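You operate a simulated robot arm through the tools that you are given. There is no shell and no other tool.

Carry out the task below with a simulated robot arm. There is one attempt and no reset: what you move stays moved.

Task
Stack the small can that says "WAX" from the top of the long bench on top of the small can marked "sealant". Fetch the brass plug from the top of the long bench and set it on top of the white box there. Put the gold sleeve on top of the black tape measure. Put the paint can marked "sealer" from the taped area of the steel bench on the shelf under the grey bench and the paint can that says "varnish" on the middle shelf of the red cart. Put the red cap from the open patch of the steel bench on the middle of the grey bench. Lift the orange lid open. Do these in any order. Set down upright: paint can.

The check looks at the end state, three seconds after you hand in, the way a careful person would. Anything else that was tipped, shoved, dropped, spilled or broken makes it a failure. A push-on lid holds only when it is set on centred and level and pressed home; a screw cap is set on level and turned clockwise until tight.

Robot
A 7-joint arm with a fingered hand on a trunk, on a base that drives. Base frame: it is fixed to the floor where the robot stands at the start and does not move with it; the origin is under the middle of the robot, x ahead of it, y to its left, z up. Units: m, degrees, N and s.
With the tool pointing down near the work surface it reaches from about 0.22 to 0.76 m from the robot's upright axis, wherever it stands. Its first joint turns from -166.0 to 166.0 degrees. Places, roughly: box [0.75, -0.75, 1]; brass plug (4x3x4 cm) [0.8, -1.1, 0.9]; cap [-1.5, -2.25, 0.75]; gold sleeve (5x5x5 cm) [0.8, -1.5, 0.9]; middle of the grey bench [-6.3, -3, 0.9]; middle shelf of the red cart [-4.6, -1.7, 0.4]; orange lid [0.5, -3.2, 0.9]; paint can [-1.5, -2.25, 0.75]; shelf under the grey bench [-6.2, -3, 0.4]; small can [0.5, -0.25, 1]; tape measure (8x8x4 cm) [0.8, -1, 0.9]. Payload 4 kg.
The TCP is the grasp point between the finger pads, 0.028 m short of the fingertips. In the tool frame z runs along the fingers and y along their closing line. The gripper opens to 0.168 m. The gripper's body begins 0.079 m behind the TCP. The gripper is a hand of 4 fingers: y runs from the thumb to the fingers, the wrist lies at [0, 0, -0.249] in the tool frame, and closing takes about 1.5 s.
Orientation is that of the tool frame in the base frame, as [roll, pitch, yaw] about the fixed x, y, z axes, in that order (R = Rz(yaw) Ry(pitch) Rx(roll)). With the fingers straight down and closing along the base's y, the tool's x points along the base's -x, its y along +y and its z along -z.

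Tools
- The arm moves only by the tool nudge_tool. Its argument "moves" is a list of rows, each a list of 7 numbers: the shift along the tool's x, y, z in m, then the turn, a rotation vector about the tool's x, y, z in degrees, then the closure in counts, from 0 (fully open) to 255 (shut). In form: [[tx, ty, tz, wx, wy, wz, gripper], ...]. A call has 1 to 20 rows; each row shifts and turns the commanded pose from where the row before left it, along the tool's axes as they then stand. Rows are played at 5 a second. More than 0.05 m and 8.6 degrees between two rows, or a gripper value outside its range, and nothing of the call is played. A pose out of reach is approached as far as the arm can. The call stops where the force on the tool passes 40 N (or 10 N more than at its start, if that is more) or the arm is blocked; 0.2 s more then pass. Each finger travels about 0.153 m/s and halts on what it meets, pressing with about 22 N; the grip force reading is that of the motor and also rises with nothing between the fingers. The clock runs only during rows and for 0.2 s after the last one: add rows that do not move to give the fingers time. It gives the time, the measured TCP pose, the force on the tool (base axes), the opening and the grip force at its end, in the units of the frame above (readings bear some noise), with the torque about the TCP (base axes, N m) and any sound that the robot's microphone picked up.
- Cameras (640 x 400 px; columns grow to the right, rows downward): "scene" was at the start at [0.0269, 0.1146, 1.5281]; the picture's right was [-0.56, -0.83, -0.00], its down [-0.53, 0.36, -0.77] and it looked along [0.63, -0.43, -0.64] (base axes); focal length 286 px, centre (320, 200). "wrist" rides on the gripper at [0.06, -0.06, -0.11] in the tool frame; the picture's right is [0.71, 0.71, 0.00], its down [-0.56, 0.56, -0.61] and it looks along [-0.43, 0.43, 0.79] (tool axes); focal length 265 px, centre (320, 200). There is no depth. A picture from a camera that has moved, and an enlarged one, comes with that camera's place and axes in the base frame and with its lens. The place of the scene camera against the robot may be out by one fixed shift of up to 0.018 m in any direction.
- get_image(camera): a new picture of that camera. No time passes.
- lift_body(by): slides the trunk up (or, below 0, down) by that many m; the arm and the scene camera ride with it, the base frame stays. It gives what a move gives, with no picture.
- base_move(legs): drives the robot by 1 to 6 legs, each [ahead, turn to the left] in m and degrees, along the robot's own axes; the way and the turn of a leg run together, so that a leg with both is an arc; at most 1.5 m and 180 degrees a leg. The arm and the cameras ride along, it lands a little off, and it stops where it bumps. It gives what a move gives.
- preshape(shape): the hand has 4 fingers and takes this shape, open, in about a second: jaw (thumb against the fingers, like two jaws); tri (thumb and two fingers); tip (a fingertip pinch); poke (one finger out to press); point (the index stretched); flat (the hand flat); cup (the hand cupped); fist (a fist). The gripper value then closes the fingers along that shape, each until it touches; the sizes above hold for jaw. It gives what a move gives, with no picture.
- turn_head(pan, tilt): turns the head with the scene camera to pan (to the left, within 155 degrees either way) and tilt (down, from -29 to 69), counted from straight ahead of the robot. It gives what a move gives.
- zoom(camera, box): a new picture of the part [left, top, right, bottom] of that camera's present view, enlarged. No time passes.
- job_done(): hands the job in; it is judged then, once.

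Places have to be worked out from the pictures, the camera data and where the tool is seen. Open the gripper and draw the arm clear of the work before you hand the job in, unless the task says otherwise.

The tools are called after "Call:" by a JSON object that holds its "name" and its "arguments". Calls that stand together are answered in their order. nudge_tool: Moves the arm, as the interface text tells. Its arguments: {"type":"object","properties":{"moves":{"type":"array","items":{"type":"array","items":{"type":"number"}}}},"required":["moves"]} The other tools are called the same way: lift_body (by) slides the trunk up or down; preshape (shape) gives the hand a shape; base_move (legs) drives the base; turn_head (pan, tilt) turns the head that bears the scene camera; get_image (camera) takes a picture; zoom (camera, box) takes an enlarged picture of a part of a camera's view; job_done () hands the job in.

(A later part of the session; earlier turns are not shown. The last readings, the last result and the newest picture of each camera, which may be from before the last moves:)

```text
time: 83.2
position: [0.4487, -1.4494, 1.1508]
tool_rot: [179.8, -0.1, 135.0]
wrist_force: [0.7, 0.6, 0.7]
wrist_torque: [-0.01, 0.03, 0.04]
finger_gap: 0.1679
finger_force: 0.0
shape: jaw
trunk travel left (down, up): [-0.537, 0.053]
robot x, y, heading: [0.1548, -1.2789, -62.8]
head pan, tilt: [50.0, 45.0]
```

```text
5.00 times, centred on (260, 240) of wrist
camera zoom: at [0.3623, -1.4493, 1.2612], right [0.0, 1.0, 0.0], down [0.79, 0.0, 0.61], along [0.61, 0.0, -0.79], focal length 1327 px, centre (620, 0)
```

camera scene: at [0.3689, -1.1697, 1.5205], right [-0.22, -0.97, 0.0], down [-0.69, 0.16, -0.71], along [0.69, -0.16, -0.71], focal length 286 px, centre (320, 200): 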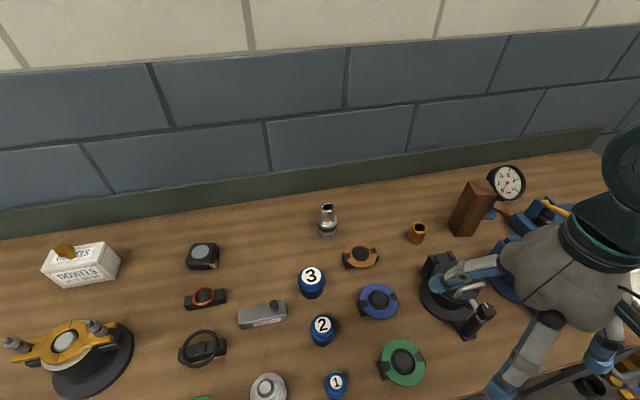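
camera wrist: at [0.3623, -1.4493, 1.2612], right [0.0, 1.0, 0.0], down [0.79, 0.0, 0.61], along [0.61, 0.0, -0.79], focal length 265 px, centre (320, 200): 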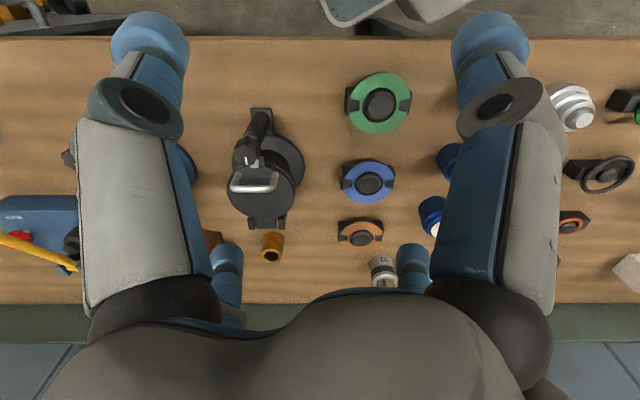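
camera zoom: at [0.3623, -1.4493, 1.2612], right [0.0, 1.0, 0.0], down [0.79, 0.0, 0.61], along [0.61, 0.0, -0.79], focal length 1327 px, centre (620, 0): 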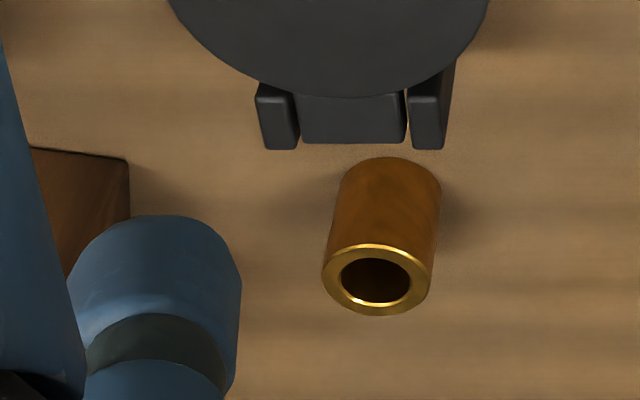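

The sleeve is at (0.775, -1.548), 5 cm tall and about 43 mm wide, with enough clearance to the block and the clamp hinge. I move above it with the fingers partly closed.

Call:
{"name": "nudge_tool", "arguments": {"moves": [[-0.0375, 0.0201, 0.0112, 0, 0, 0, 60], [-0.0375, 0.0201, 0.0112, 0, 0, 0, 127], [-0.0375, 0.0201, 0.0112, 0, 0, 0, 127], [-0.0375, 0.0201, 0.0112, 0, 0, 0, 127], [-0.0375, 0.0201, 0.0112, 0, 0, 0, 127], [-0.0375, 0.0201, 0.0112, 0, 0, 0, 127], [-0.0375, 0.0201, 0.0112, 0, 0, 0, 127], [-0.0375, 0.0201, 0.0112, 0, 0, 0, 127], [0, 0, 0, 0, 0, 0, 127]]}}

Call:
{"name": "get_image", "arguments": {"camera": "wrist"}}

Call:
{"name": "get_image", "arguments": {"camera": "scene"}}

```text
time: 85.2
position: [0.7749, -1.549, 1.0623]
tool_rot: [-180.0, -0.2, 135.0]
wrist_force: [0.5, 1.1, 0.1]
wrist_torque: [-0.03, 0.02, 0.0]
finger_gap: 0.0847
finger_force: 0.2
shape: jaw
trunk travel left (down, up): [-0.537, 0.053]
robot x, y, heading: [0.1525, -1.2813, -63.1]
head pan, tilt: [50.0, 45.0]
```

```text
taken
camera wrist: at [0.6898, -1.5487, 1.1721], right [0.0, 1.0, 0.0], down [0.79, 0.0, 0.61], along [0.61, 0.0, -0.79], focal length 265 px, centre (320, 200)
```

wrist: 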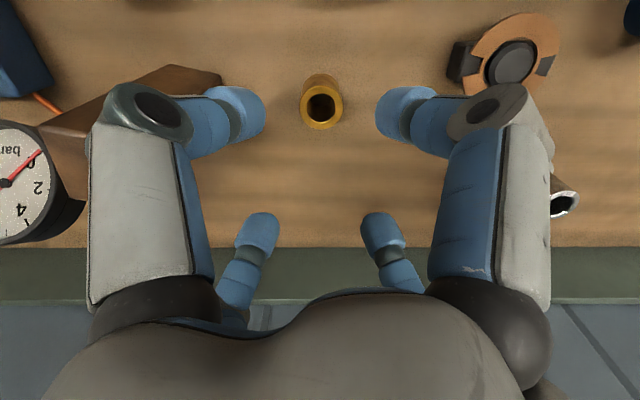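

```text
taken
camera scene: at [0.3694, -1.1699, 1.5204], right [-0.22, -0.97, 0.0], down [-0.69, 0.16, -0.71], along [0.69, -0.16, -0.71], focal length 286 px, centre (320, 200)
```

scene: 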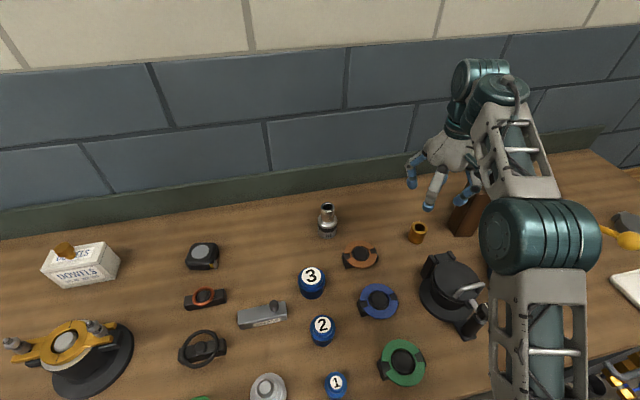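

The sleeve is centred within about 1 mm. I descend to z = 0.894 and close on it.

Call:
{"name": "nudge_tool", "arguments": {"moves": [[0, 0, 0.04, 0, 0, 0, 127], [0, 0, 0.04, 0, 0, 0, 127], [0, 0, 0.04, 0, 0, 0, 127], [0, 0, 0.03, 0, 0, 0, 127], [0, 0, 0.018, 0, 0, 0, 127], [0, 0, 0, 0, 0, 0, 150], [0, 0, 0, 0, 0, 0, 180], [0, 0, 0, 0, 0, 0, 215], [0, 0, 0, 0, 0, 0, 215], [0, 0, 0, 0, 0, 0, 215], [0, 0, 0, 0, 0, 0, 215]]}}

Call:
{"name": "get_image", "arguments": {"camera": "wrist"}}

```text
time: 87.6
position: [0.7742, -1.5483, 0.8923]
tool_rot: [179.9, -0.1, 134.9]
wrist_force: [0.0, 0.1, 0.5]
wrist_torque: [-0.01, -0.03, 0.03]
finger_gap: 0.0361
finger_force: 22.4
shape: jaw
trunk travel left (down, up): [-0.537, 0.053]
robot x, y, heading: [0.1572, -1.2803, -62.9]
head pan, tilt: [50.0, 45.0]
```

```text
taken
camera wrist: at [0.6885, -1.5468, 1.0027], right [0.0, 1.0, 0.0], down [0.79, 0.0, 0.61], along [0.61, 0.0, -0.79], focal length 265 px, centre (320, 200)
```

wrist: 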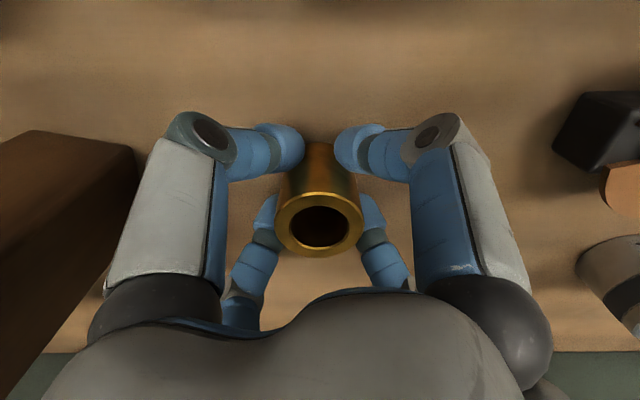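

The sleeve is gripped. I lift it and carry it toward the tape measure, swinging past the tall socket on the near side.

Call:
{"name": "nudge_tool", "arguments": {"moves": [[0, 0, -0.03, 0, 0, 0, 215], [0, 0, -0.05, 0, 0, 0, 215], [0, 0, -0.05, 0, 0, 0, 215], [0.0404, 0.0228, 0, 0, 0, 0, 215], [0.0404, 0.0228, 0, 0, 0, 0, 215], [0.0404, 0.0228, 0, 0, 0, 0, 215], [0.0404, 0.0228, 0, 0, 0, 0, 215], [0.0404, 0.0228, 0, 0, 0, 0, 215], [0.0404, 0.0228, 0, 0, 0, 0, 215], [0.0177, 0.0412, 0.003, 0, 0, 0, 215], [0.0177, 0.0412, 0.003, 0, 0, 0, 215], [0.0177, 0.0412, 0.003, 0, 0, 0, 215], [0.0177, 0.0412, 0.003, 0, 0, 0, 215], [0.0177, 0.0412, 0.003, 0, 0, 0, 215], [0.0177, 0.0412, 0.003, 0, 0, 0, 215], [0, 0, 0, 0, 0, 0, 215]]}}

Call:
{"name": "get_image", "arguments": {"camera": "wrist"}}

Call:
{"name": "get_image", "arguments": {"camera": "scene"}}

```text
time: 91.0
position: [0.7964, -1.0388, 1.0045]
tool_rot: [180.0, -0.1, 135.0]
wrist_force: [0.0, 1.2, -2.8]
wrist_torque: [-0.05, 0.01, -0.03]
finger_gap: 0.0357
finger_force: 22.3
shape: jaw
out of reach, approached as far as the arm can: row 15
trunk travel left (down, up): [-0.537, 0.053]
robot x, y, heading: [0.1536, -1.2768, -62.9]
head pan, tilt: [50.0, 45.0]
```

```text
taken
camera wrist: at [0.7109, -1.038, 1.1152], right [0.0, 1.0, 0.0], down [0.79, 0.0, 0.61], along [0.61, 0.0, -0.79], focal length 265 px, centre (320, 200)
```

wrist: 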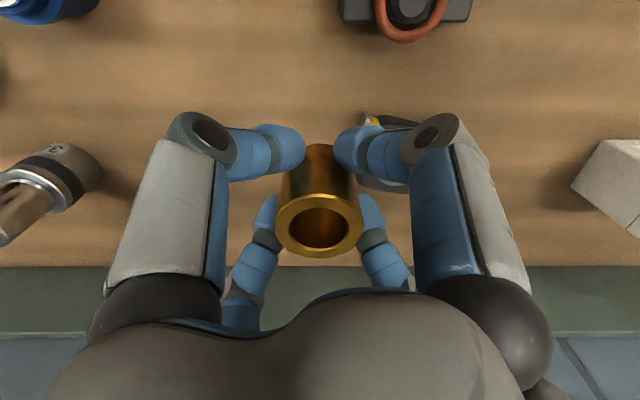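

```text
taken
camera scene: at [0.3704, -1.1693, 1.5202], right [-0.23, -0.97, 0.0], down [-0.69, 0.16, -0.71], along [0.69, -0.16, -0.71], focal length 286 px, centre (320, 200)
```

scene: 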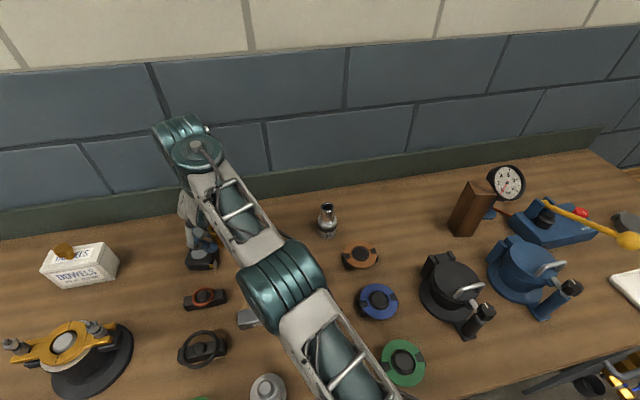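

I'm near the reach limit at this height, so I zoom in to see the tape's visible edges before going lower.

Call:
{"name": "zoom", "arguments": {"camera": "wrist", "box": [320, 90, 480, 200]}}

Call:
{"name": "zoom", "arguments": {"camera": "scene", "box": [150, 170, 270, 290]}}

```text
3.64 times, centred on (400, 145) of wrist
camera zoom: at [0.7109, -1.038, 1.1152], right [0.0, 1.0, 0.0], down [0.79, 0.0, 0.61], along [0.61, 0.0, -0.79], focal length 965 px, centre (29, 400)
```

zoom: 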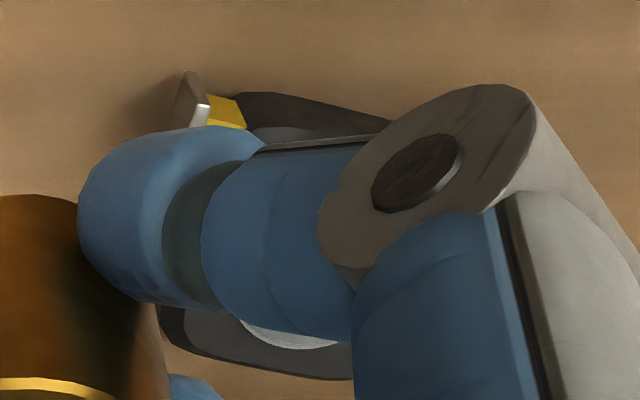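

```text
3.33 times, centred on (210, 230) of scene
camera zoom: at [0.3704, -1.1693, 1.5202], right [-0.23, -0.97, 0.0], down [-0.69, 0.16, -0.71], along [0.69, -0.16, -0.71], focal length 954 px, centre (687, 100)
```

zoom: 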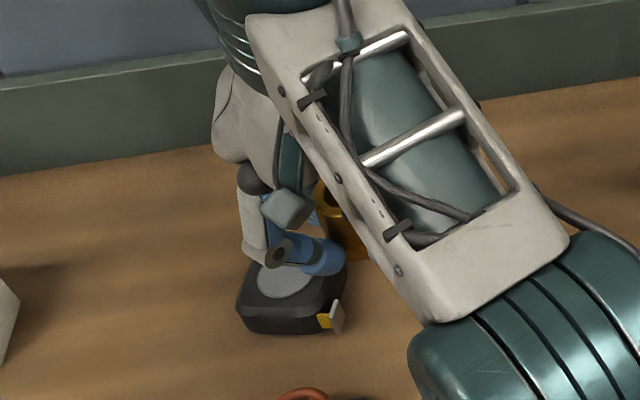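

The tape's top centre is about (0.830, -0.971). I lower a little to stay within reach and move over it.

Call:
{"name": "nudge_tool", "arguments": {"moves": [[0, 0, 0.02, 0, 0, 0, 215], [0, 0, 0.01, 0, 0, 0, 215], [0.0077, 0.0239, 0.003, 0, 0, 0, 215], [0.0077, 0.0239, 0.003, 0, 0, 0, 215], [0.0078, 0.0238, 0.003, 0, 0, 0, 215], [0, 0, 0, 0, 0, 0, 215]]}}

Call:
{"name": "get_image", "arguments": {"camera": "wrist"}}

Call:
{"name": "zoom", "arguments": {"camera": "scene", "box": [150, 170, 270, 290]}}

```text
time: 92.4
position: [0.79, -0.996, 0.966]
tool_rot: [180.0, -0.1, 135.0]
wrist_force: [0.7, -0.2, -2.5]
wrist_torque: [0.02, 0.01, -0.01]
finger_gap: 0.036
finger_force: 21.9
shape: jaw
out of reach, approached as far as the arm can: row 3, 4, 5
trunk travel left (down, up): [-0.537, 0.053]
robot x, y, heading: [0.1533, -1.2775, -62.9]
head pan, tilt: [50.0, 45.0]
```

```text
taken
camera wrist: at [0.7051, -0.9949, 1.0746], right [0.0, 1.0, 0.0], down [0.79, 0.0, 0.61], along [0.61, 0.0, -0.79], focal length 265 px, centre (320, 200)
```

wrist: 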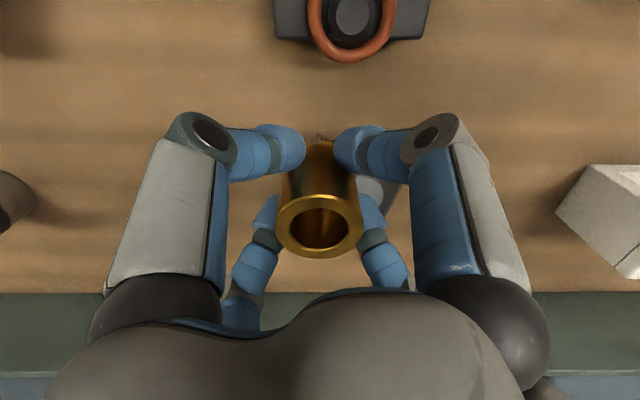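

```text
3.33 times, centred on (210, 230) of scene
camera zoom: at [0.3691, -1.1694, 1.5204], right [-0.22, -0.97, 0.0], down [-0.69, 0.16, -0.71], along [0.69, -0.16, -0.71], focal length 954 px, centre (687, 100)
```

zoom: 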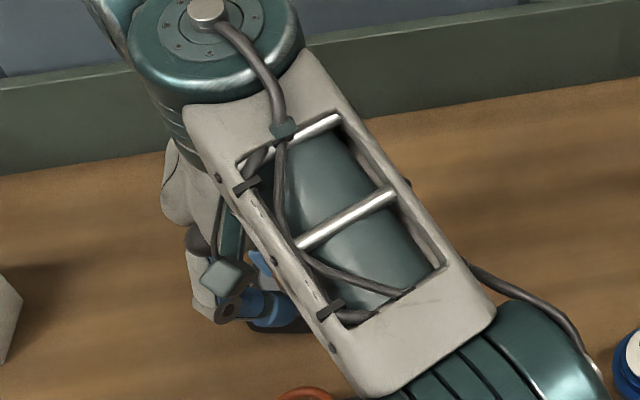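

The arm's limit is about 0.70 m at this height because the shoulder is low. Raising the trunk lifts the shoulder and should gain a few centimetres of reach, so I do that.

Call:
{"name": "lift_body", "arguments": {"by": 0.05}}

Call:
{"name": "nudge_tool", "arguments": {"moves": [[0, 0, 0.02, 0, 0, 0, 215], [0, 0, 0.03, 0, 0, 0, 215], [0.0, 0.015, 0, 0, 0, 0, 215], [0, 0.015, 0.0, 0, 0, 0, 215], [0, 0.015, 0, 0, 0, 0, 215], [0, 0, 0, 0, 0, 0, 215]]}}

Call:
{"name": "get_image", "arguments": {"camera": "wrist"}}

```text
time: 93.3
position: [0.7904, -0.9953, 1.0153]
tool_rot: [-179.9, 0.0, 135.0]
wrist_force: [-0.3, 0.3, -2.2]
wrist_torque: [0.02, 0.0, 0.01]
finger_gap: 0.036
finger_force: 22.1
shape: jaw
trunk travel left (down, up): [-0.587, 0.003]
robot x, y, heading: [0.1558, -1.2785, -63.1]
head pan, tilt: [50.0, 45.0]
```

```text
time: 94.7
position: [0.7971, -0.9828, 0.9661]
tool_rot: [179.8, -0.1, 135.0]
wrist_force: [0.6, -0.8, -2.0]
wrist_torque: [0.0, 0.02, 0.0]
finger_gap: 0.0356
finger_force: 22.1
shape: jaw
out of reach, approached as far as the arm can: row 4, 5
trunk travel left (down, up): [-0.587, 0.003]
robot x, y, heading: [0.1527, -1.2793, -63.3]
head pan, tilt: [50.0, 45.0]
```

```text
taken
camera wrist: at [0.7122, -0.9818, 1.0748], right [0.0, 1.0, 0.0], down [0.79, 0.0, 0.61], along [0.61, 0.0, -0.79], focal length 265 px, centre (320, 200)
```

wrist: 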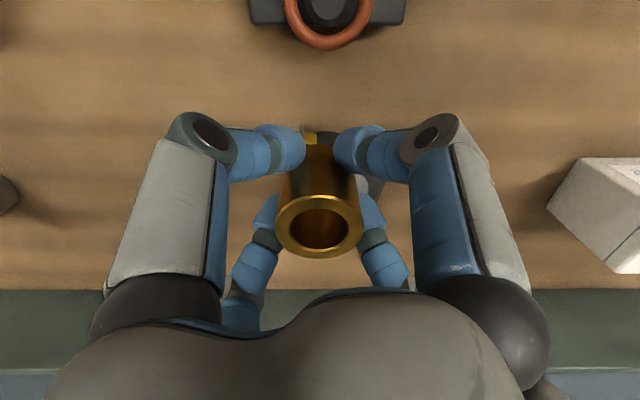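

I can't quite reach the tape's centre from here. I retract with the sleeve held high, then back the base along the bench so the tape is closer.

Call:
{"name": "nudge_tool", "arguments": {"moves": [[0, 0, -0.03, 0, 0, 0, 215], [0.0303, -0.0303, -0.018, 0, 0, 0, 215], [0.0303, -0.0303, -0.018, 0, 0, 0, 215], [0.0303, -0.0303, -0.018, 0, 0, 0, 215], [0.0303, -0.0303, -0.018, 0, 0, 0, 215], [0.0303, -0.0303, -0.018, 0, 0, 0, 215], [0.0303, -0.0303, -0.018, 0, 0, 0, 215], [0.0303, -0.0303, -0.018, 0, 0, 0, 215], [0, 0, 0, 0, 0, 0, 215]]}}

Call:
{"name": "base_move", "arguments": {"legs": [[0, -27]]}}

```text
time: 96.7
position: [0.4904, -0.9857, 1.1198]
tool_rot: [179.9, 0.0, 135.0]
wrist_force: [0.3, -0.4, -1.5]
wrist_torque: [0.0, 0.03, 0.0]
finger_gap: 0.0354
finger_force: 21.8
shape: jaw
out of reach, approached as far as the arm can: row 1
trunk travel left (down, up): [-0.587, 0.003]
robot x, y, heading: [0.1557, -1.2783, -63.3]
head pan, tilt: [50.0, 45.0]
```

```text
time: 98.4
position: [0.587, -1.166, 1.1201]
tool_rot: [179.9, -0.1, 108.6]
wrist_force: [0.7, -0.7, -1.8]
wrist_torque: [0.03, -0.02, -0.01]
finger_gap: 0.0357
finger_force: 22.0
shape: jaw
trunk travel left (down, up): [-0.587, 0.003]
robot x, y, heading: [0.1562, -1.2803, -89.3]
head pan, tilt: [50.0, 45.0]
```

Heading is -89°. I reverse 0.28 m along the bench and view the tape again.

Call:
{"name": "base_move", "arguments": {"legs": [[-0.28, 0]]}}

Call:
{"name": "turn_head", "arguments": {"pan": 80, "tilt": 45}}

Call:
{"name": "get_image", "arguments": {"camera": "scene"}}

Call:
{"name": "get_image", "arguments": {"camera": "wrist"}}

```text
time: 100.3
position: [0.5819, -0.8954, 1.1205]
tool_rot: [180.0, -0.1, 108.8]
wrist_force: [-1.1, 1.6, -1.8]
wrist_torque: [-0.02, 0.03, 0.02]
finger_gap: 0.0357
finger_force: 22.4
shape: jaw
trunk travel left (down, up): [-0.587, 0.003]
robot x, y, heading: [0.1499, -1.008, -89.2]
head pan, tilt: [50.0, 45.0]
```

```text
time: 101.3
position: [0.5833, -0.8969, 1.1202]
tool_rot: [179.9, -0.1, 108.8]
wrist_force: [-0.1, 0.9, -2.6]
wrist_torque: [0.01, 0.02, -0.01]
finger_gap: 0.0356
finger_force: 22.3
shape: jaw
trunk travel left (down, up): [-0.587, 0.003]
robot x, y, heading: [0.1494, -1.0105, -89.1]
head pan, tilt: [80.0, 45.0]
```

```text
taken
camera scene: at [0.4108, -0.9604, 1.5704], right [-0.16, -0.99, 0.0], down [-0.7, 0.11, -0.71], along [0.7, -0.11, -0.71], focal length 286 px, centre (320, 200)
```

scene: 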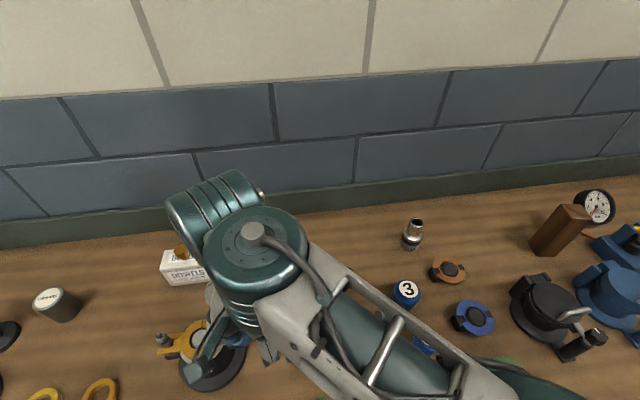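

```text
taken
camera wrist: at [0.5059, -0.8576, 1.2299], right [0.44, 0.9, 0.0], down [0.71, -0.35, 0.61], along [0.55, -0.27, -0.79], focal length 265 px, centre (320, 200)
```

wrist: 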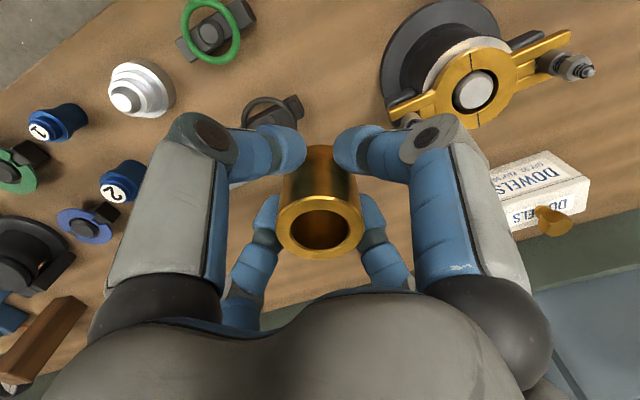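

The base now sits opposite the tape. I rotate the tool to yaw 45° so the wrist camera can look past the held sleeve at the tape, and move next to it.

Call:
{"name": "nudge_tool", "arguments": {"moves": [[0, 0, 0, 0, 0, 8, 215], [0, 0, 0, 0, 0, 8, 215], [0, 0, 0, 0, 0, 8, 215], [0, 0, 0, 0, 0, 8, 215], [0, 0, 0, 0, 0, 8, 215], [0, 0, 0, 0, 0, 8, 215], [0, 0, 0, 0, 0, 8, 215], [0, 0, 0, 0, 0, 7.8, 215], [0.0145, 0.0437, 0.0167, 0, 0, 0, 215], [0.0145, 0.0437, 0.0167, 0, 0, 0, 215], [0.0145, 0.0437, 0.0167, 0, 0, 0, 215], [0.0145, 0.0437, 0.0167, 0, 0, 0, 215], [0.0145, 0.0437, 0.0167, 0, 0, 0, 215], [0.0145, 0.0437, 0.0167, 0, 0, 0, 215], [0, 0, 0, 0, 0, 0, 215]]}}

Call:
{"name": "get_image", "arguments": {"camera": "wrist"}}

Call:
{"name": "get_image", "arguments": {"camera": "scene"}}

```text
time: 104.5
position: [0.8278, -1.0173, 1.0202]
tool_rot: [-179.8, -0.1, 45.0]
wrist_force: [0.3, 0.7, -1.8]
wrist_torque: [0.0, 0.02, 0.01]
finger_gap: 0.036
finger_force: 21.7
shape: jaw
trunk travel left (down, up): [-0.587, 0.003]
robot x, y, heading: [0.1544, -1.0092, -89.2]
head pan, tilt: [80.0, 45.0]
```

```text
taken
camera wrist: at [0.8272, -0.9318, 1.1306], right [1.0, 0.0, 0.0], down [0.0, -0.79, 0.61], along [0.0, -0.61, -0.79], focal length 265 px, centre (320, 200)
```

wrist: 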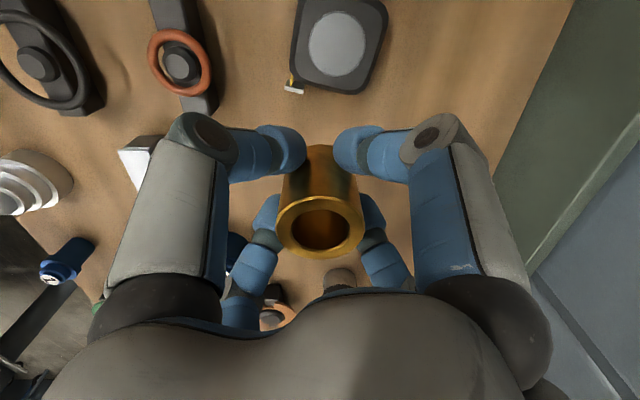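

```text
taken
camera scene: at [0.411, -0.9608, 1.5704], right [-0.16, -0.99, 0.0], down [-0.7, 0.11, -0.71], along [0.7, -0.11, -0.71], focal length 286 px, centre (320, 200)
```

scene: 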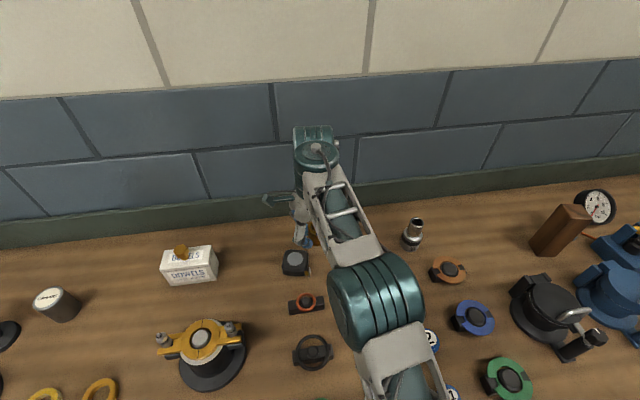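

All wrist views agree on the tape's top centre at (0.841, -0.961), z about 0.89. I move over it and lower to just above.

Call:
{"name": "nudge_tool", "arguments": {"moves": [[0.0162, -0.0097, 0.01, 0, 0, 0, 215], [0.0162, -0.0097, 0.01, 0, 0, 0, 215], [0.0162, -0.0097, 0.01, 0, 0, 0, 215], [0, 0, 0.024, 0, 0, 0, 215], [0, 0, 0.024, 0, 0, 0, 215], [0, 0, 0, 0, 0, 0, 215]]}}

Call:
{"name": "get_image", "arguments": {"camera": "wrist"}}

Call:
{"name": "zoom", "arguments": {"camera": "scene", "box": [240, 180, 360, 300]}}

```text
time: 105.9
position: [0.8423, -0.9652, 0.9417]
tool_rot: [-180.0, -0.1, 44.9]
wrist_force: [-0.2, 0.7, -1.9]
wrist_torque: [0.02, 0.0, -0.02]
finger_gap: 0.0356
finger_force: 21.5
shape: jaw
trunk travel left (down, up): [-0.587, 0.003]
robot x, y, heading: [0.1529, -1.0119, -89.4]
head pan, tilt: [80.0, 45.0]
```

```text
taken
camera wrist: at [0.8425, -0.8794, 1.0515], right [1.0, 0.0, 0.0], down [0.0, -0.79, 0.61], along [0.0, -0.61, -0.79], focal length 265 px, centre (320, 200)
```

wrist: 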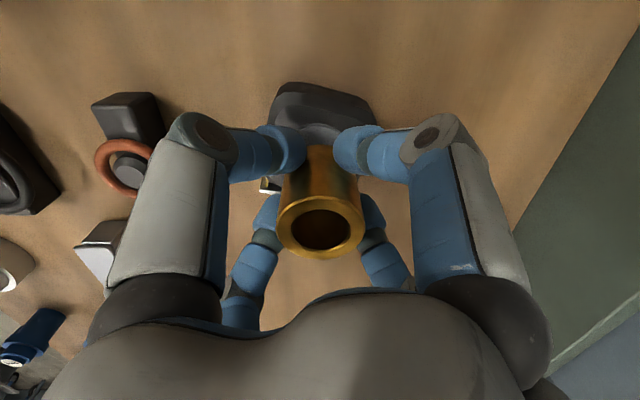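

```text
3.33 times, centred on (300, 240) of scene
camera zoom: at [0.4111, -0.9603, 1.5704], right [-0.16, -0.99, 0.0], down [-0.7, 0.11, -0.71], along [0.7, -0.11, -0.71], focal length 954 px, centre (387, 67)
```

zoom: 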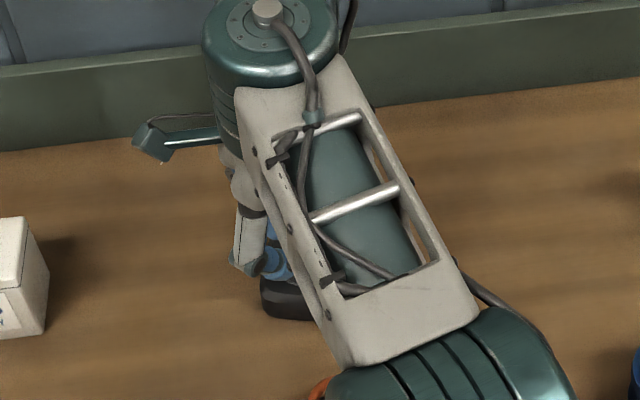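

The sleeve is centred over the tape. I lower in small steps until contact.

Call:
{"name": "nudge_tool", "arguments": {"moves": [[0, 0, 0.003, 0, 0, 0, 215], [0, 0, 0.002, 0, 0, 0, 215], [0, 0, 0, 0, 0, 0, 215]]}}

```text
time: 106.7
position: [0.8423, -0.9652, 0.9376]
tool_rot: [-179.9, -0.1, 45.0]
wrist_force: [0.8, -0.3, -2.2]
wrist_torque: [0.04, -0.01, -0.03]
finger_gap: 0.0359
finger_force: 22.1
shape: jaw
trunk travel left (down, up): [-0.587, 0.003]
robot x, y, heading: [0.1526, -1.0098, -89.3]
head pan, tilt: [80.0, 45.0]
```

No contact yet, so I continue in small steps.

Call:
{"name": "nudge_tool", "arguments": {"moves": [[0, 0, 0.003, 0, 0, 0, 215], [0, 0, 0, 0, 0, 0, 215]]}}

```text
time: 107.3
position: [0.8425, -0.9649, 0.9347]
tool_rot: [-179.9, -0.2, 45.0]
wrist_force: [0.3, -0.8, -3.0]
wrist_torque: [-0.02, -0.02, 0.0]
finger_gap: 0.0358
finger_force: 22.3
shape: jaw
trunk travel left (down, up): [-0.587, 0.003]
robot x, y, heading: [0.1496, -1.0079, -89.0]
head pan, tilt: [80.0, 45.0]
```

Still free, so I take another 2.5 mm step.

Call:
{"name": "nudge_tool", "arguments": {"moves": [[0, 0, 0.0025, 0, 0, 0, 215], [0, 0, 0, 0, 0, 0, 215]]}}

```text
time: 107.9
position: [0.8433, -0.9656, 0.9328]
tool_rot: [-179.8, -0.1, 45.0]
wrist_force: [-0.2, -0.1, -2.3]
wrist_torque: [0.03, -0.03, -0.03]
finger_gap: 0.0356
finger_force: 22.1
shape: jaw
trunk travel left (down, up): [-0.587, 0.003]
robot x, y, heading: [0.15, -1.0051, -89.2]
head pan, tilt: [80.0, 45.0]
```

Call:
{"name": "nudge_tool", "arguments": {"moves": [[0, 0, 0.0025, 0, 0, 0, 215], [0, 0, 0, 0, 0, 0, 215]]}}

```text
time: 108.5
position: [0.843, -0.9649, 0.9284]
tool_rot: [-179.9, 0.0, 44.9]
wrist_force: [0.3, -0.2, -0.7]
wrist_torque: [0.02, 0.0, -0.02]
finger_gap: 0.0354
finger_force: 22.0
shape: jaw
trunk travel left (down, up): [-0.587, 0.003]
robot x, y, heading: [0.1521, -1.0097, -89.2]
head pan, tilt: [80.0, 45.0]
```

The force is starting to change (-2.3 to -0.7 N). One more small step.

Call:
{"name": "nudge_tool", "arguments": {"moves": [[0, 0, 0.002, 0, 0, 0, 215], [0, 0, 0, 0, 0, 0, 215]]}}

Call:
{"name": "get_image", "arguments": {"camera": "wrist"}}

```text
time: 109.1
position: [0.8427, -0.9644, 0.9275]
tool_rot: [-179.9, -0.2, 45.1]
wrist_force: [1.9, 1.0, 9.1]
wrist_torque: [-0.23, -0.04, 0.03]
finger_gap: 0.0357
finger_force: 21.9
shape: jaw
trunk travel left (down, up): [-0.587, 0.003]
robot x, y, heading: [0.1489, -1.0091, -89.0]
head pan, tilt: [80.0, 45.0]
```

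```text
taken
camera wrist: at [0.8424, -0.8788, 1.0379], right [1.0, 0.0, 0.0], down [0.0, -0.79, 0.61], along [0.0, -0.61, -0.79], focal length 265 px, centre (320, 200)
```

wrist: 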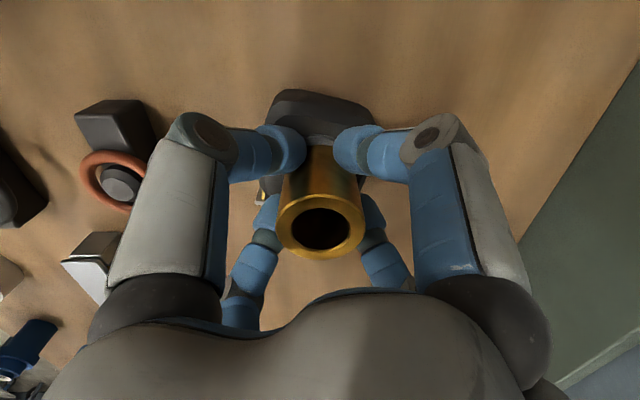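

Contact at about 11 N. I open gently and rise.

Call:
{"name": "nudge_tool", "arguments": {"moves": [[0, 0, -0.0005, 0, 0, 0, 203], [0, 0, 0, 0, 0, 0, 196], [0, 0, 0, 0, 0, 0, 188], [0, 0, 0, 0, 0, 0, 180], [0, 0, 0, 0, 0, 0, 165], [0, 0, 0, 0, 0, 0, 145], [0, 0, 0, 0, 0, 0, 130], [0, 0, 0, 0, 0, 0, 130], [0, 0, -0.02, 0, 0, 0, 130], [0, 0, -0.03, 0, 0, 0, 130], [0, 0, -0.03, 0, 0, 0, 130], [0, 0, 0, 0, 0, 0, 130]]}}

Call:
{"name": "get_image", "arguments": {"camera": "wrist"}}

```text
time: 111.7
position: [0.8426, -0.9651, 1.0094]
tool_rot: [-179.9, -0.1, 45.0]
wrist_force: [0.1, 0.0, -0.3]
wrist_torque: [0.02, 0.02, -0.04]
finger_gap: 0.082
finger_force: 0.2
shape: jaw
trunk travel left (down, up): [-0.587, 0.003]
robot x, y, heading: [0.1506, -1.0097, -89.5]
head pan, tilt: [80.0, 45.0]
```

```text
taken
camera wrist: at [0.8421, -0.8799, 1.1183], right [1.0, 0.0, 0.0], down [0.0, -0.79, 0.61], along [0.0, -0.61, -0.79], focal length 265 px, centre (320, 200)
```

wrist: 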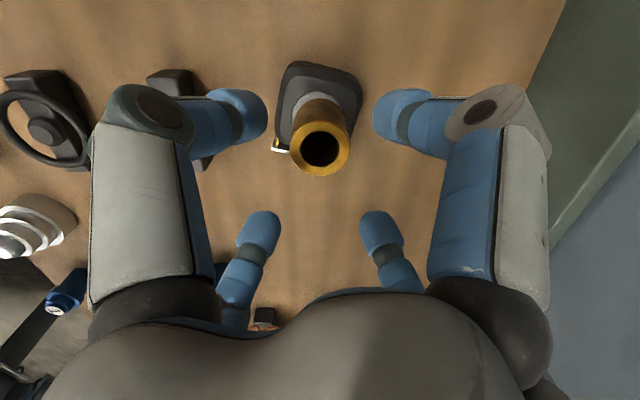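

The sleeve stands on the tape measure. I lift away, retract, and check with the scene camera.

Call:
{"name": "nudge_tool", "arguments": {"moves": [[0, 0, -0.02, 0, 0, 0, 100], [-0.0334, -0.0279, -0.0156, 0, 0, 0, 60], [-0.0334, -0.0279, -0.0156, 0, 0, 0, 0], [-0.0334, -0.0279, -0.0156, 0, 0, 0, 0], [-0.0334, -0.0279, -0.0156, 0, 0, 0, 0], [-0.0334, -0.0279, -0.0156, 0, 0, 0, 0], [-0.0334, -0.0279, -0.0156, 0, 0, 0, 0], [-0.0334, -0.0279, -0.0156, 0, 0, 0, 0], [-0.0334, -0.0279, -0.0156, 0, 0, 0, 0], [-0.0334, -0.0279, -0.0156, 0, 0, 0, 0], [0, 0, 0, 0, 0, 0, 0]]}}

Call:
{"name": "zoom", "arguments": {"camera": "scene", "box": [140, 200, 360, 340]}}

Call:
{"name": "turn_head", "arguments": {"pan": 0, "tilt": 25}}

Call:
{"name": "get_image", "arguments": {"camera": "scene"}}

Call:
{"name": "turn_head", "arguments": {"pan": -50, "tilt": 25}}

Call:
{"name": "get_image", "arguments": {"camera": "scene"}}

```text
time: 114.1
position: [0.4487, -0.9972, 1.157]
tool_rot: [179.9, -0.1, 44.9]
wrist_force: [1.2, 0.2, -1.0]
wrist_torque: [-0.05, 0.03, 0.0]
finger_gap: 0.1682
finger_force: 0.1
shape: jaw
out of reach, approached as far as the arm can: row 1
trunk travel left (down, up): [-0.587, 0.003]
robot x, y, heading: [0.1518, -1.0078, -89.3]
head pan, tilt: [80.0, 45.0]
```

```text
2.86 times, centred on (250, 270) of scene
camera zoom: at [0.4112, -0.9575, 1.5703], right [-0.16, -0.99, 0.0], down [-0.7, 0.11, -0.71], along [0.7, -0.11, -0.71], focal length 818 px, centre (520, 0)
```

zoom: 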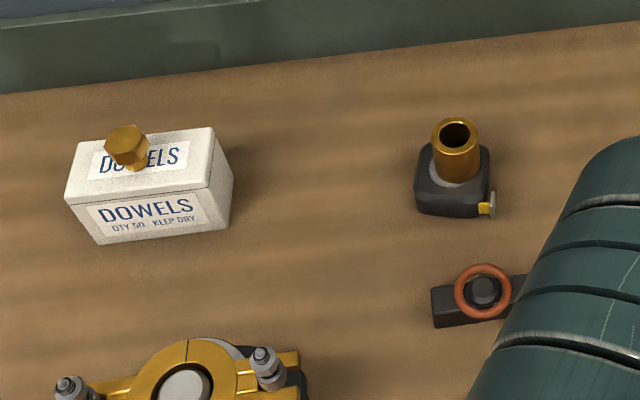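

```text
time: 115.6
position: [0.4501, -0.9994, 1.1559]
tool_rot: [-180.0, -0.1, 44.9]
wrist_force: [-0.2, 0.2, -0.2]
wrist_torque: [-0.01, 0.02, 0.0]
finger_gap: 0.1679
finger_force: 0.0
shape: jaw
trunk travel left (down, up): [-0.587, 0.003]
robot x, y, heading: [0.1529, -1.0111, -89.2]
head pan, tilt: [0.0, 25.0]
```

```text
taken
camera scene: at [0.3317, -1.0396, 1.6011], right [-1.0, -0.01, 0.0], down [-0.01, 0.42, -0.91], along [0.01, -0.91, -0.42], focal length 286 px, centre (320, 200)
```

scene: 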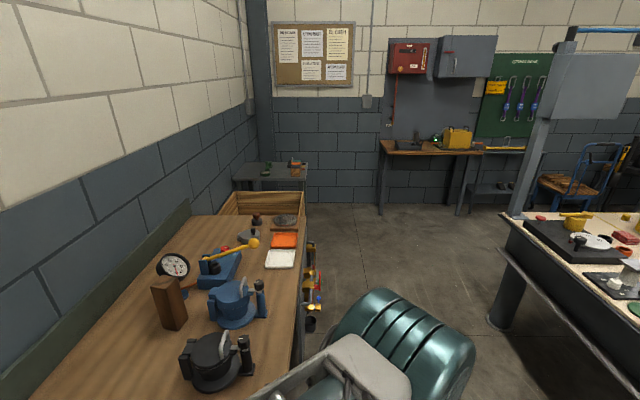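

```text
time: 116.8
position: [0.4494, -0.9996, 1.156]
tool_rot: [179.9, -0.1, 44.9]
wrist_force: [-0.6, 0.2, -0.6]
wrist_torque: [0.01, -0.01, 0.03]
finger_gap: 0.168
finger_force: 0.0
shape: jaw
trunk travel left (down, up): [-0.587, 0.003]
robot x, y, heading: [0.1541, -1.0111, -89.0]
head pan, tilt: [-50.0, 25.0]
```

```text
taken
camera scene: at [0.2606, -1.0077, 1.6011], right [-0.65, 0.76, 0.0], down [0.32, 0.28, -0.91], along [-0.69, -0.59, -0.42], focal length 286 px, centre (320, 200)
```

scene: 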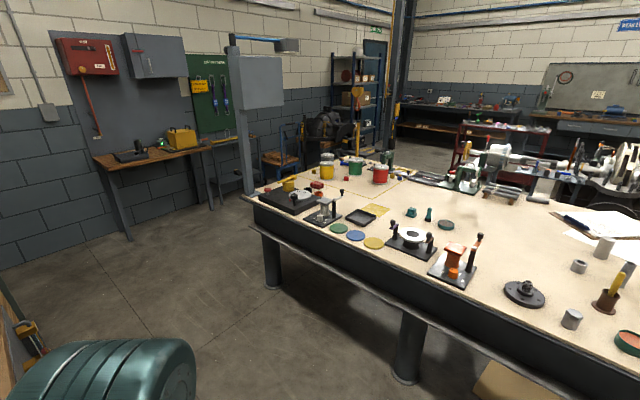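

Sleeve and plug are both fine. I zoom in on the small table past the bench's end, where the orange lid should be, and on the big steel bench.

Call:
{"name": "zoom", "arguments": {"camera": "scene", "box": [230, 130, 450, 260]}}

Call:
{"name": "turn_head", "arguments": {"pan": 0, "tilt": 25}}

Call:
{"name": "zoom", "arguments": {"camera": "scene", "box": [215, 130, 335, 210]}}

Call:
{"name": "zoom", "arguments": {"camera": "scene", "box": [370, 110, 530, 210]}}

```text
2.91 times, centred on (340, 195) of scene
camera zoom: at [0.2606, -1.0077, 1.6011], right [-0.65, 0.76, 0.0], down [0.32, 0.28, -0.91], along [-0.69, -0.59, -0.42], focal length 833 px, centre (262, 214)
```

zoom: 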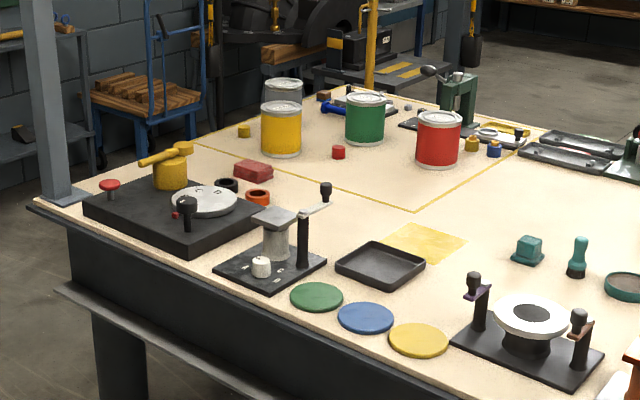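

```text
time: 118.0
position: [0.4473, -0.9999, 1.1568]
tool_rot: [-179.9, -0.1, 44.9]
wrist_force: [0.1, -0.7, 0.4]
wrist_torque: [0.02, -0.01, 0.0]
finger_gap: 0.1681
finger_force: 0.0
shape: jaw
trunk travel left (down, up): [-0.587, 0.003]
robot x, y, heading: [0.1537, -1.0089, -89.3]
head pan, tilt: [0.0, 25.0]
```

```text
5.00 times, centred on (275, 170) of scene
camera zoom: at [0.3315, -1.0396, 1.6011], right [-1.0, -0.01, 0.0], down [-0.01, 0.42, -0.91], along [0.01, -0.91, -0.42], focal length 1432 px, centre (545, 350)
```

zoom: 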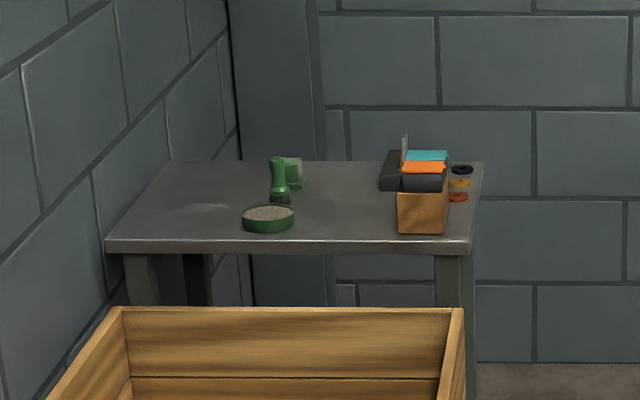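

```text
4.00 times, centred on (450, 160) of scene
camera zoom: at [0.3315, -1.0396, 1.6011], right [-1.0, -0.01, 0.0], down [-0.01, 0.42, -0.91], along [0.01, -0.91, -0.42], focal length 1145 px, centre (-200, 360)
```

zoom: 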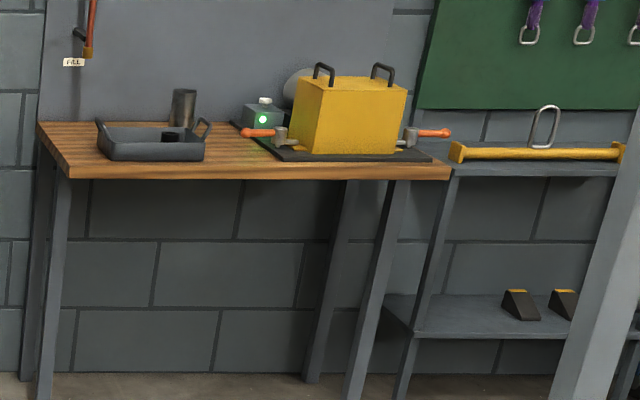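

The side table is at about x 0.44–0.97, y -3.0 to -3.4. Clamps hanging off the bench front stick out to about x = 0.32, so I steer to the corridor middle first.

Call:
{"name": "base_move", "arguments": {"legs": [[0, -22], [0.8, 0]]}}

Call:
{"name": "turn_head", "arguments": {"pan": 20, "tilt": 30}}

Call:
{"name": "get_image", "arguments": {"camera": "scene"}}

```text
time: 123.4
position: [0.1349, -1.8638, 1.1558]
tool_rot: [-179.9, -0.2, 22.3]
wrist_force: [-0.4, 0.3, -0.4]
wrist_torque: [0.04, -0.02, 0.02]
finger_gap: 0.1682
finger_force: 0.0
shape: jaw
trunk travel left (down, up): [-0.587, 0.003]
robot x, y, heading: [-0.1438, -1.7595, -111.8]
head pan, tilt: [0.0, 25.0]
```

```text
time: 124.3
position: [0.1345, -1.8638, 1.1568]
tool_rot: [-180.0, -0.1, 22.2]
wrist_force: [0.7, 0.2, 0.3]
wrist_torque: [-0.01, 0.01, 0.02]
finger_gap: 0.1679
finger_force: 0.1
shape: jaw
trunk travel left (down, up): [-0.587, 0.003]
robot x, y, heading: [-0.142, -1.7565, -112.0]
head pan, tilt: [20.0, 30.0]
```

```text
taken
camera scene: at [0.0447, -1.8549, 1.5931], right [-1.0, 0.03, 0.0], down [0.02, 0.5, -0.87], along [-0.03, -0.87, -0.5], focal length 286 px, centre (320, 200)
```

scene: 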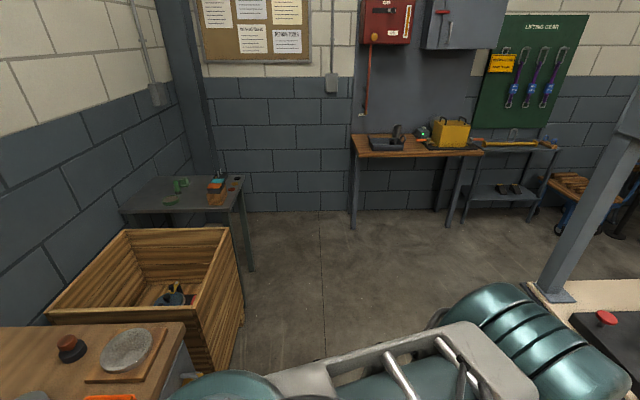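

Call:
{"name": "zoom", "arguments": {"camera": "scene", "box": [110, 150, 270, 250]}}

Call:
{"name": "zoom", "arguments": {"camera": "scene", "box": [190, 165, 250, 210]}}

```text
4.00 times, centred on (190, 200) of scene
camera zoom: at [0.0447, -1.8549, 1.5931], right [-1.0, 0.03, 0.0], down [0.02, 0.5, -0.87], along [-0.03, -0.87, -0.5], focal length 1145 px, centre (840, 200)
```

zoom: 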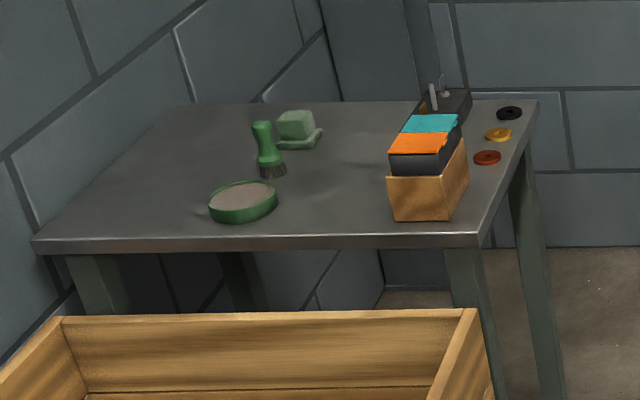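

```text
8.89 times, centred on (220, 188) of scene
camera zoom: at [0.0447, -1.8549, 1.5931], right [-1.0, 0.03, 0.0], down [0.02, 0.5, -0.87], along [-0.03, -0.87, -0.5], focal length 2545 px, centre (1209, 311)
```

zoom: 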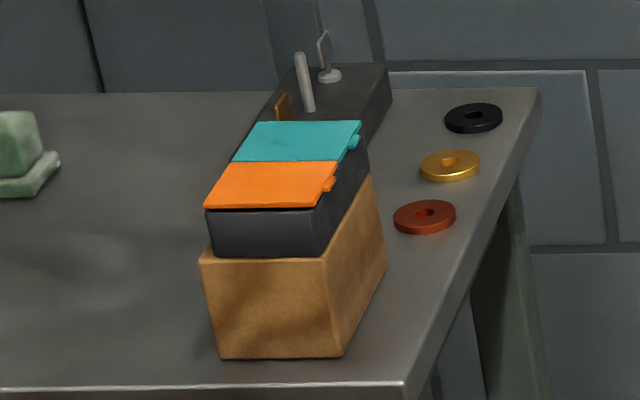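

The orange lid is the front one of two lids on a dark box standing on a wooden block. I drive up next to that table.

Call:
{"name": "base_move", "arguments": {"legs": [[0, 23], [1.25, 0]]}}

Call:
{"name": "turn_head", "arguments": {"pan": 75, "tilt": 40}}

Call:
{"name": "get_image", "arguments": {"camera": "scene"}}

Call:
{"name": "get_image", "arguments": {"camera": "wrist"}}

```text
time: 131.8
position: [0.1618, -3.0085, 1.1564]
tool_rot: [-180.0, -0.1, 43.9]
wrist_force: [1.4, 0.5, 0.9]
wrist_torque: [0.01, 0.0, 0.0]
finger_gap: 0.168
finger_force: 0.1
shape: jaw
trunk travel left (down, up): [-0.587, 0.003]
robot x, y, heading: [-0.1339, -3.0132, -90.3]
head pan, tilt: [20.0, 30.0]
```

```text
time: 133.0
position: [0.162, -3.0089, 1.1562]
tool_rot: [-180.0, -0.2, 43.9]
wrist_force: [0.3, -0.2, -0.7]
wrist_torque: [0.03, 0.0, 0.01]
finger_gap: 0.1681
finger_force: 0.0
shape: jaw
trunk travel left (down, up): [-0.587, 0.003]
robot x, y, heading: [-0.1371, -3.0128, -89.9]
head pan, tilt: [75.0, 40.0]
```

```text
taken
camera scene: at [0.1274, -2.976, 1.5778], right [-0.26, -0.96, 0.0], down [-0.62, 0.17, -0.77], along [0.74, -0.2, -0.64], focal length 286 px, centre (320, 200)
```

scene: 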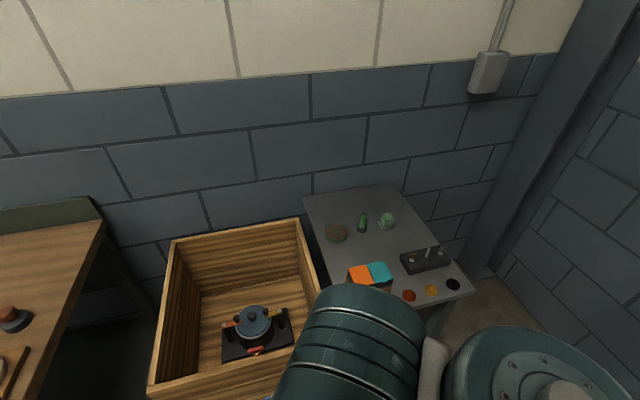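

```text
taken
camera wrist: at [0.1631, -2.9221, 1.2662], right [1.0, -0.02, 0.0], down [-0.02, -0.79, 0.61], along [-0.01, -0.61, -0.79], focal length 265 px, centre (320, 200)
```

wrist: 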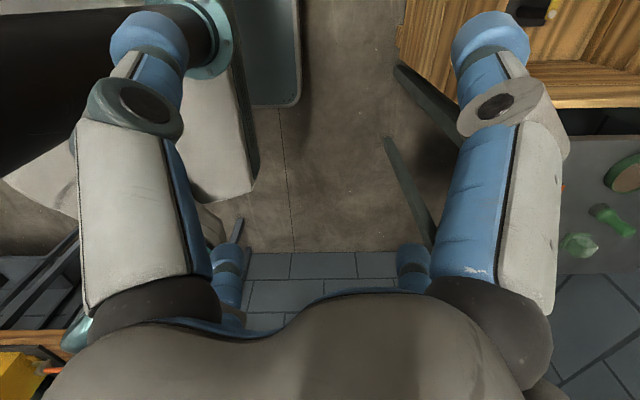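

I want to stand squarer and closer to this box for working the lid, so I turn to face +x and edge forward.

Call:
{"name": "base_move", "arguments": {"legs": [[0, 92], [0.12, 0]]}}

Call:
{"name": "turn_head", "arguments": {"pan": -20, "tilt": 45}}

Call:
{"name": "get_image", "arguments": {"camera": "scene"}}

```text
time: 138.2
position: [-0.0281, -2.7115, 1.1559]
tool_rot: [-180.0, -0.3, 135.9]
wrist_force: [-0.7, -0.1, 0.1]
wrist_torque: [-0.01, 0.01, -0.04]
finger_gap: 0.1679
finger_force: 0.0
shape: jaw
trunk travel left (down, up): [-0.587, 0.003]
robot x, y, heading: [-0.0126, -3.0105, 1.9]
head pan, tilt: [75.0, 40.0]
```

```text
time: 139.9
position: [-0.029, -2.7119, 1.1581]
tool_rot: [-180.0, 0.0, 135.9]
wrist_force: [1.0, -0.7, -0.7]
wrist_torque: [0.0, 0.0, 0.04]
finger_gap: 0.168
finger_force: 0.0
shape: jaw
trunk travel left (down, up): [-0.587, 0.003]
robot x, y, heading: [-0.0142, -3.0097, 2.0]
head pan, tilt: [-20.0, 45.0]
```

```text
taken
camera scene: at [0.0147, -2.8732, 1.5705], right [-0.31, -0.95, 0.0], down [-0.67, 0.22, -0.71], along [0.67, -0.22, -0.71], focal length 286 px, centre (320, 200)
```

scene: 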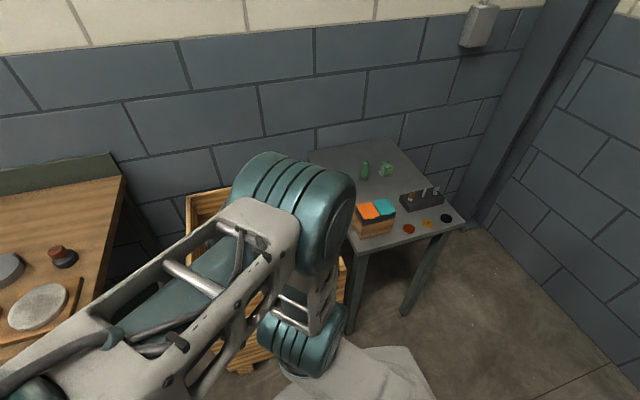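

Call:
{"name": "zoom", "arguments": {"camera": "scene", "box": [330, 180, 450, 255]}}

Call:
{"name": "zoom", "arguments": {"camera": "scene", "box": [345, 190, 405, 245]}}

```text
5.33 times, centred on (390, 218) of scene
camera zoom: at [0.0147, -2.8732, 1.5705], right [-0.31, -0.95, 0.0], down [-0.67, 0.22, -0.71], along [0.67, -0.22, -0.71], focal length 1527 px, centre (-53, 107)
```

zoom: 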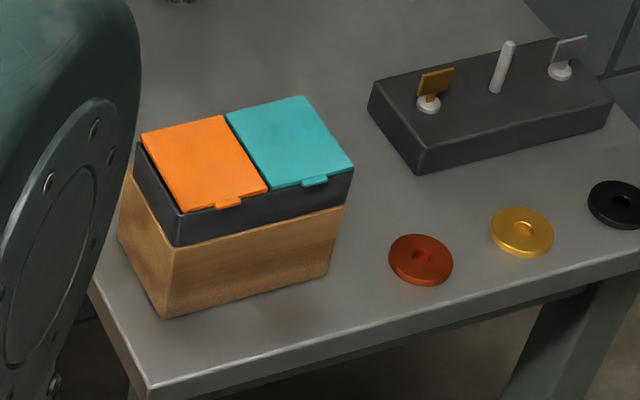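

```text
7.27 times, centred on (375, 218) of scene
camera zoom: at [0.0147, -2.8732, 1.5705], right [-0.31, -0.95, 0.0], down [-0.67, 0.22, -0.71], along [0.67, -0.22, -0.71], focal length 2082 px, centre (-80, 73)
```

zoom: 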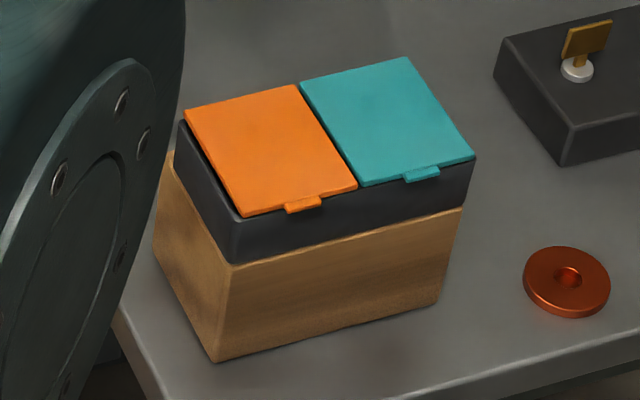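

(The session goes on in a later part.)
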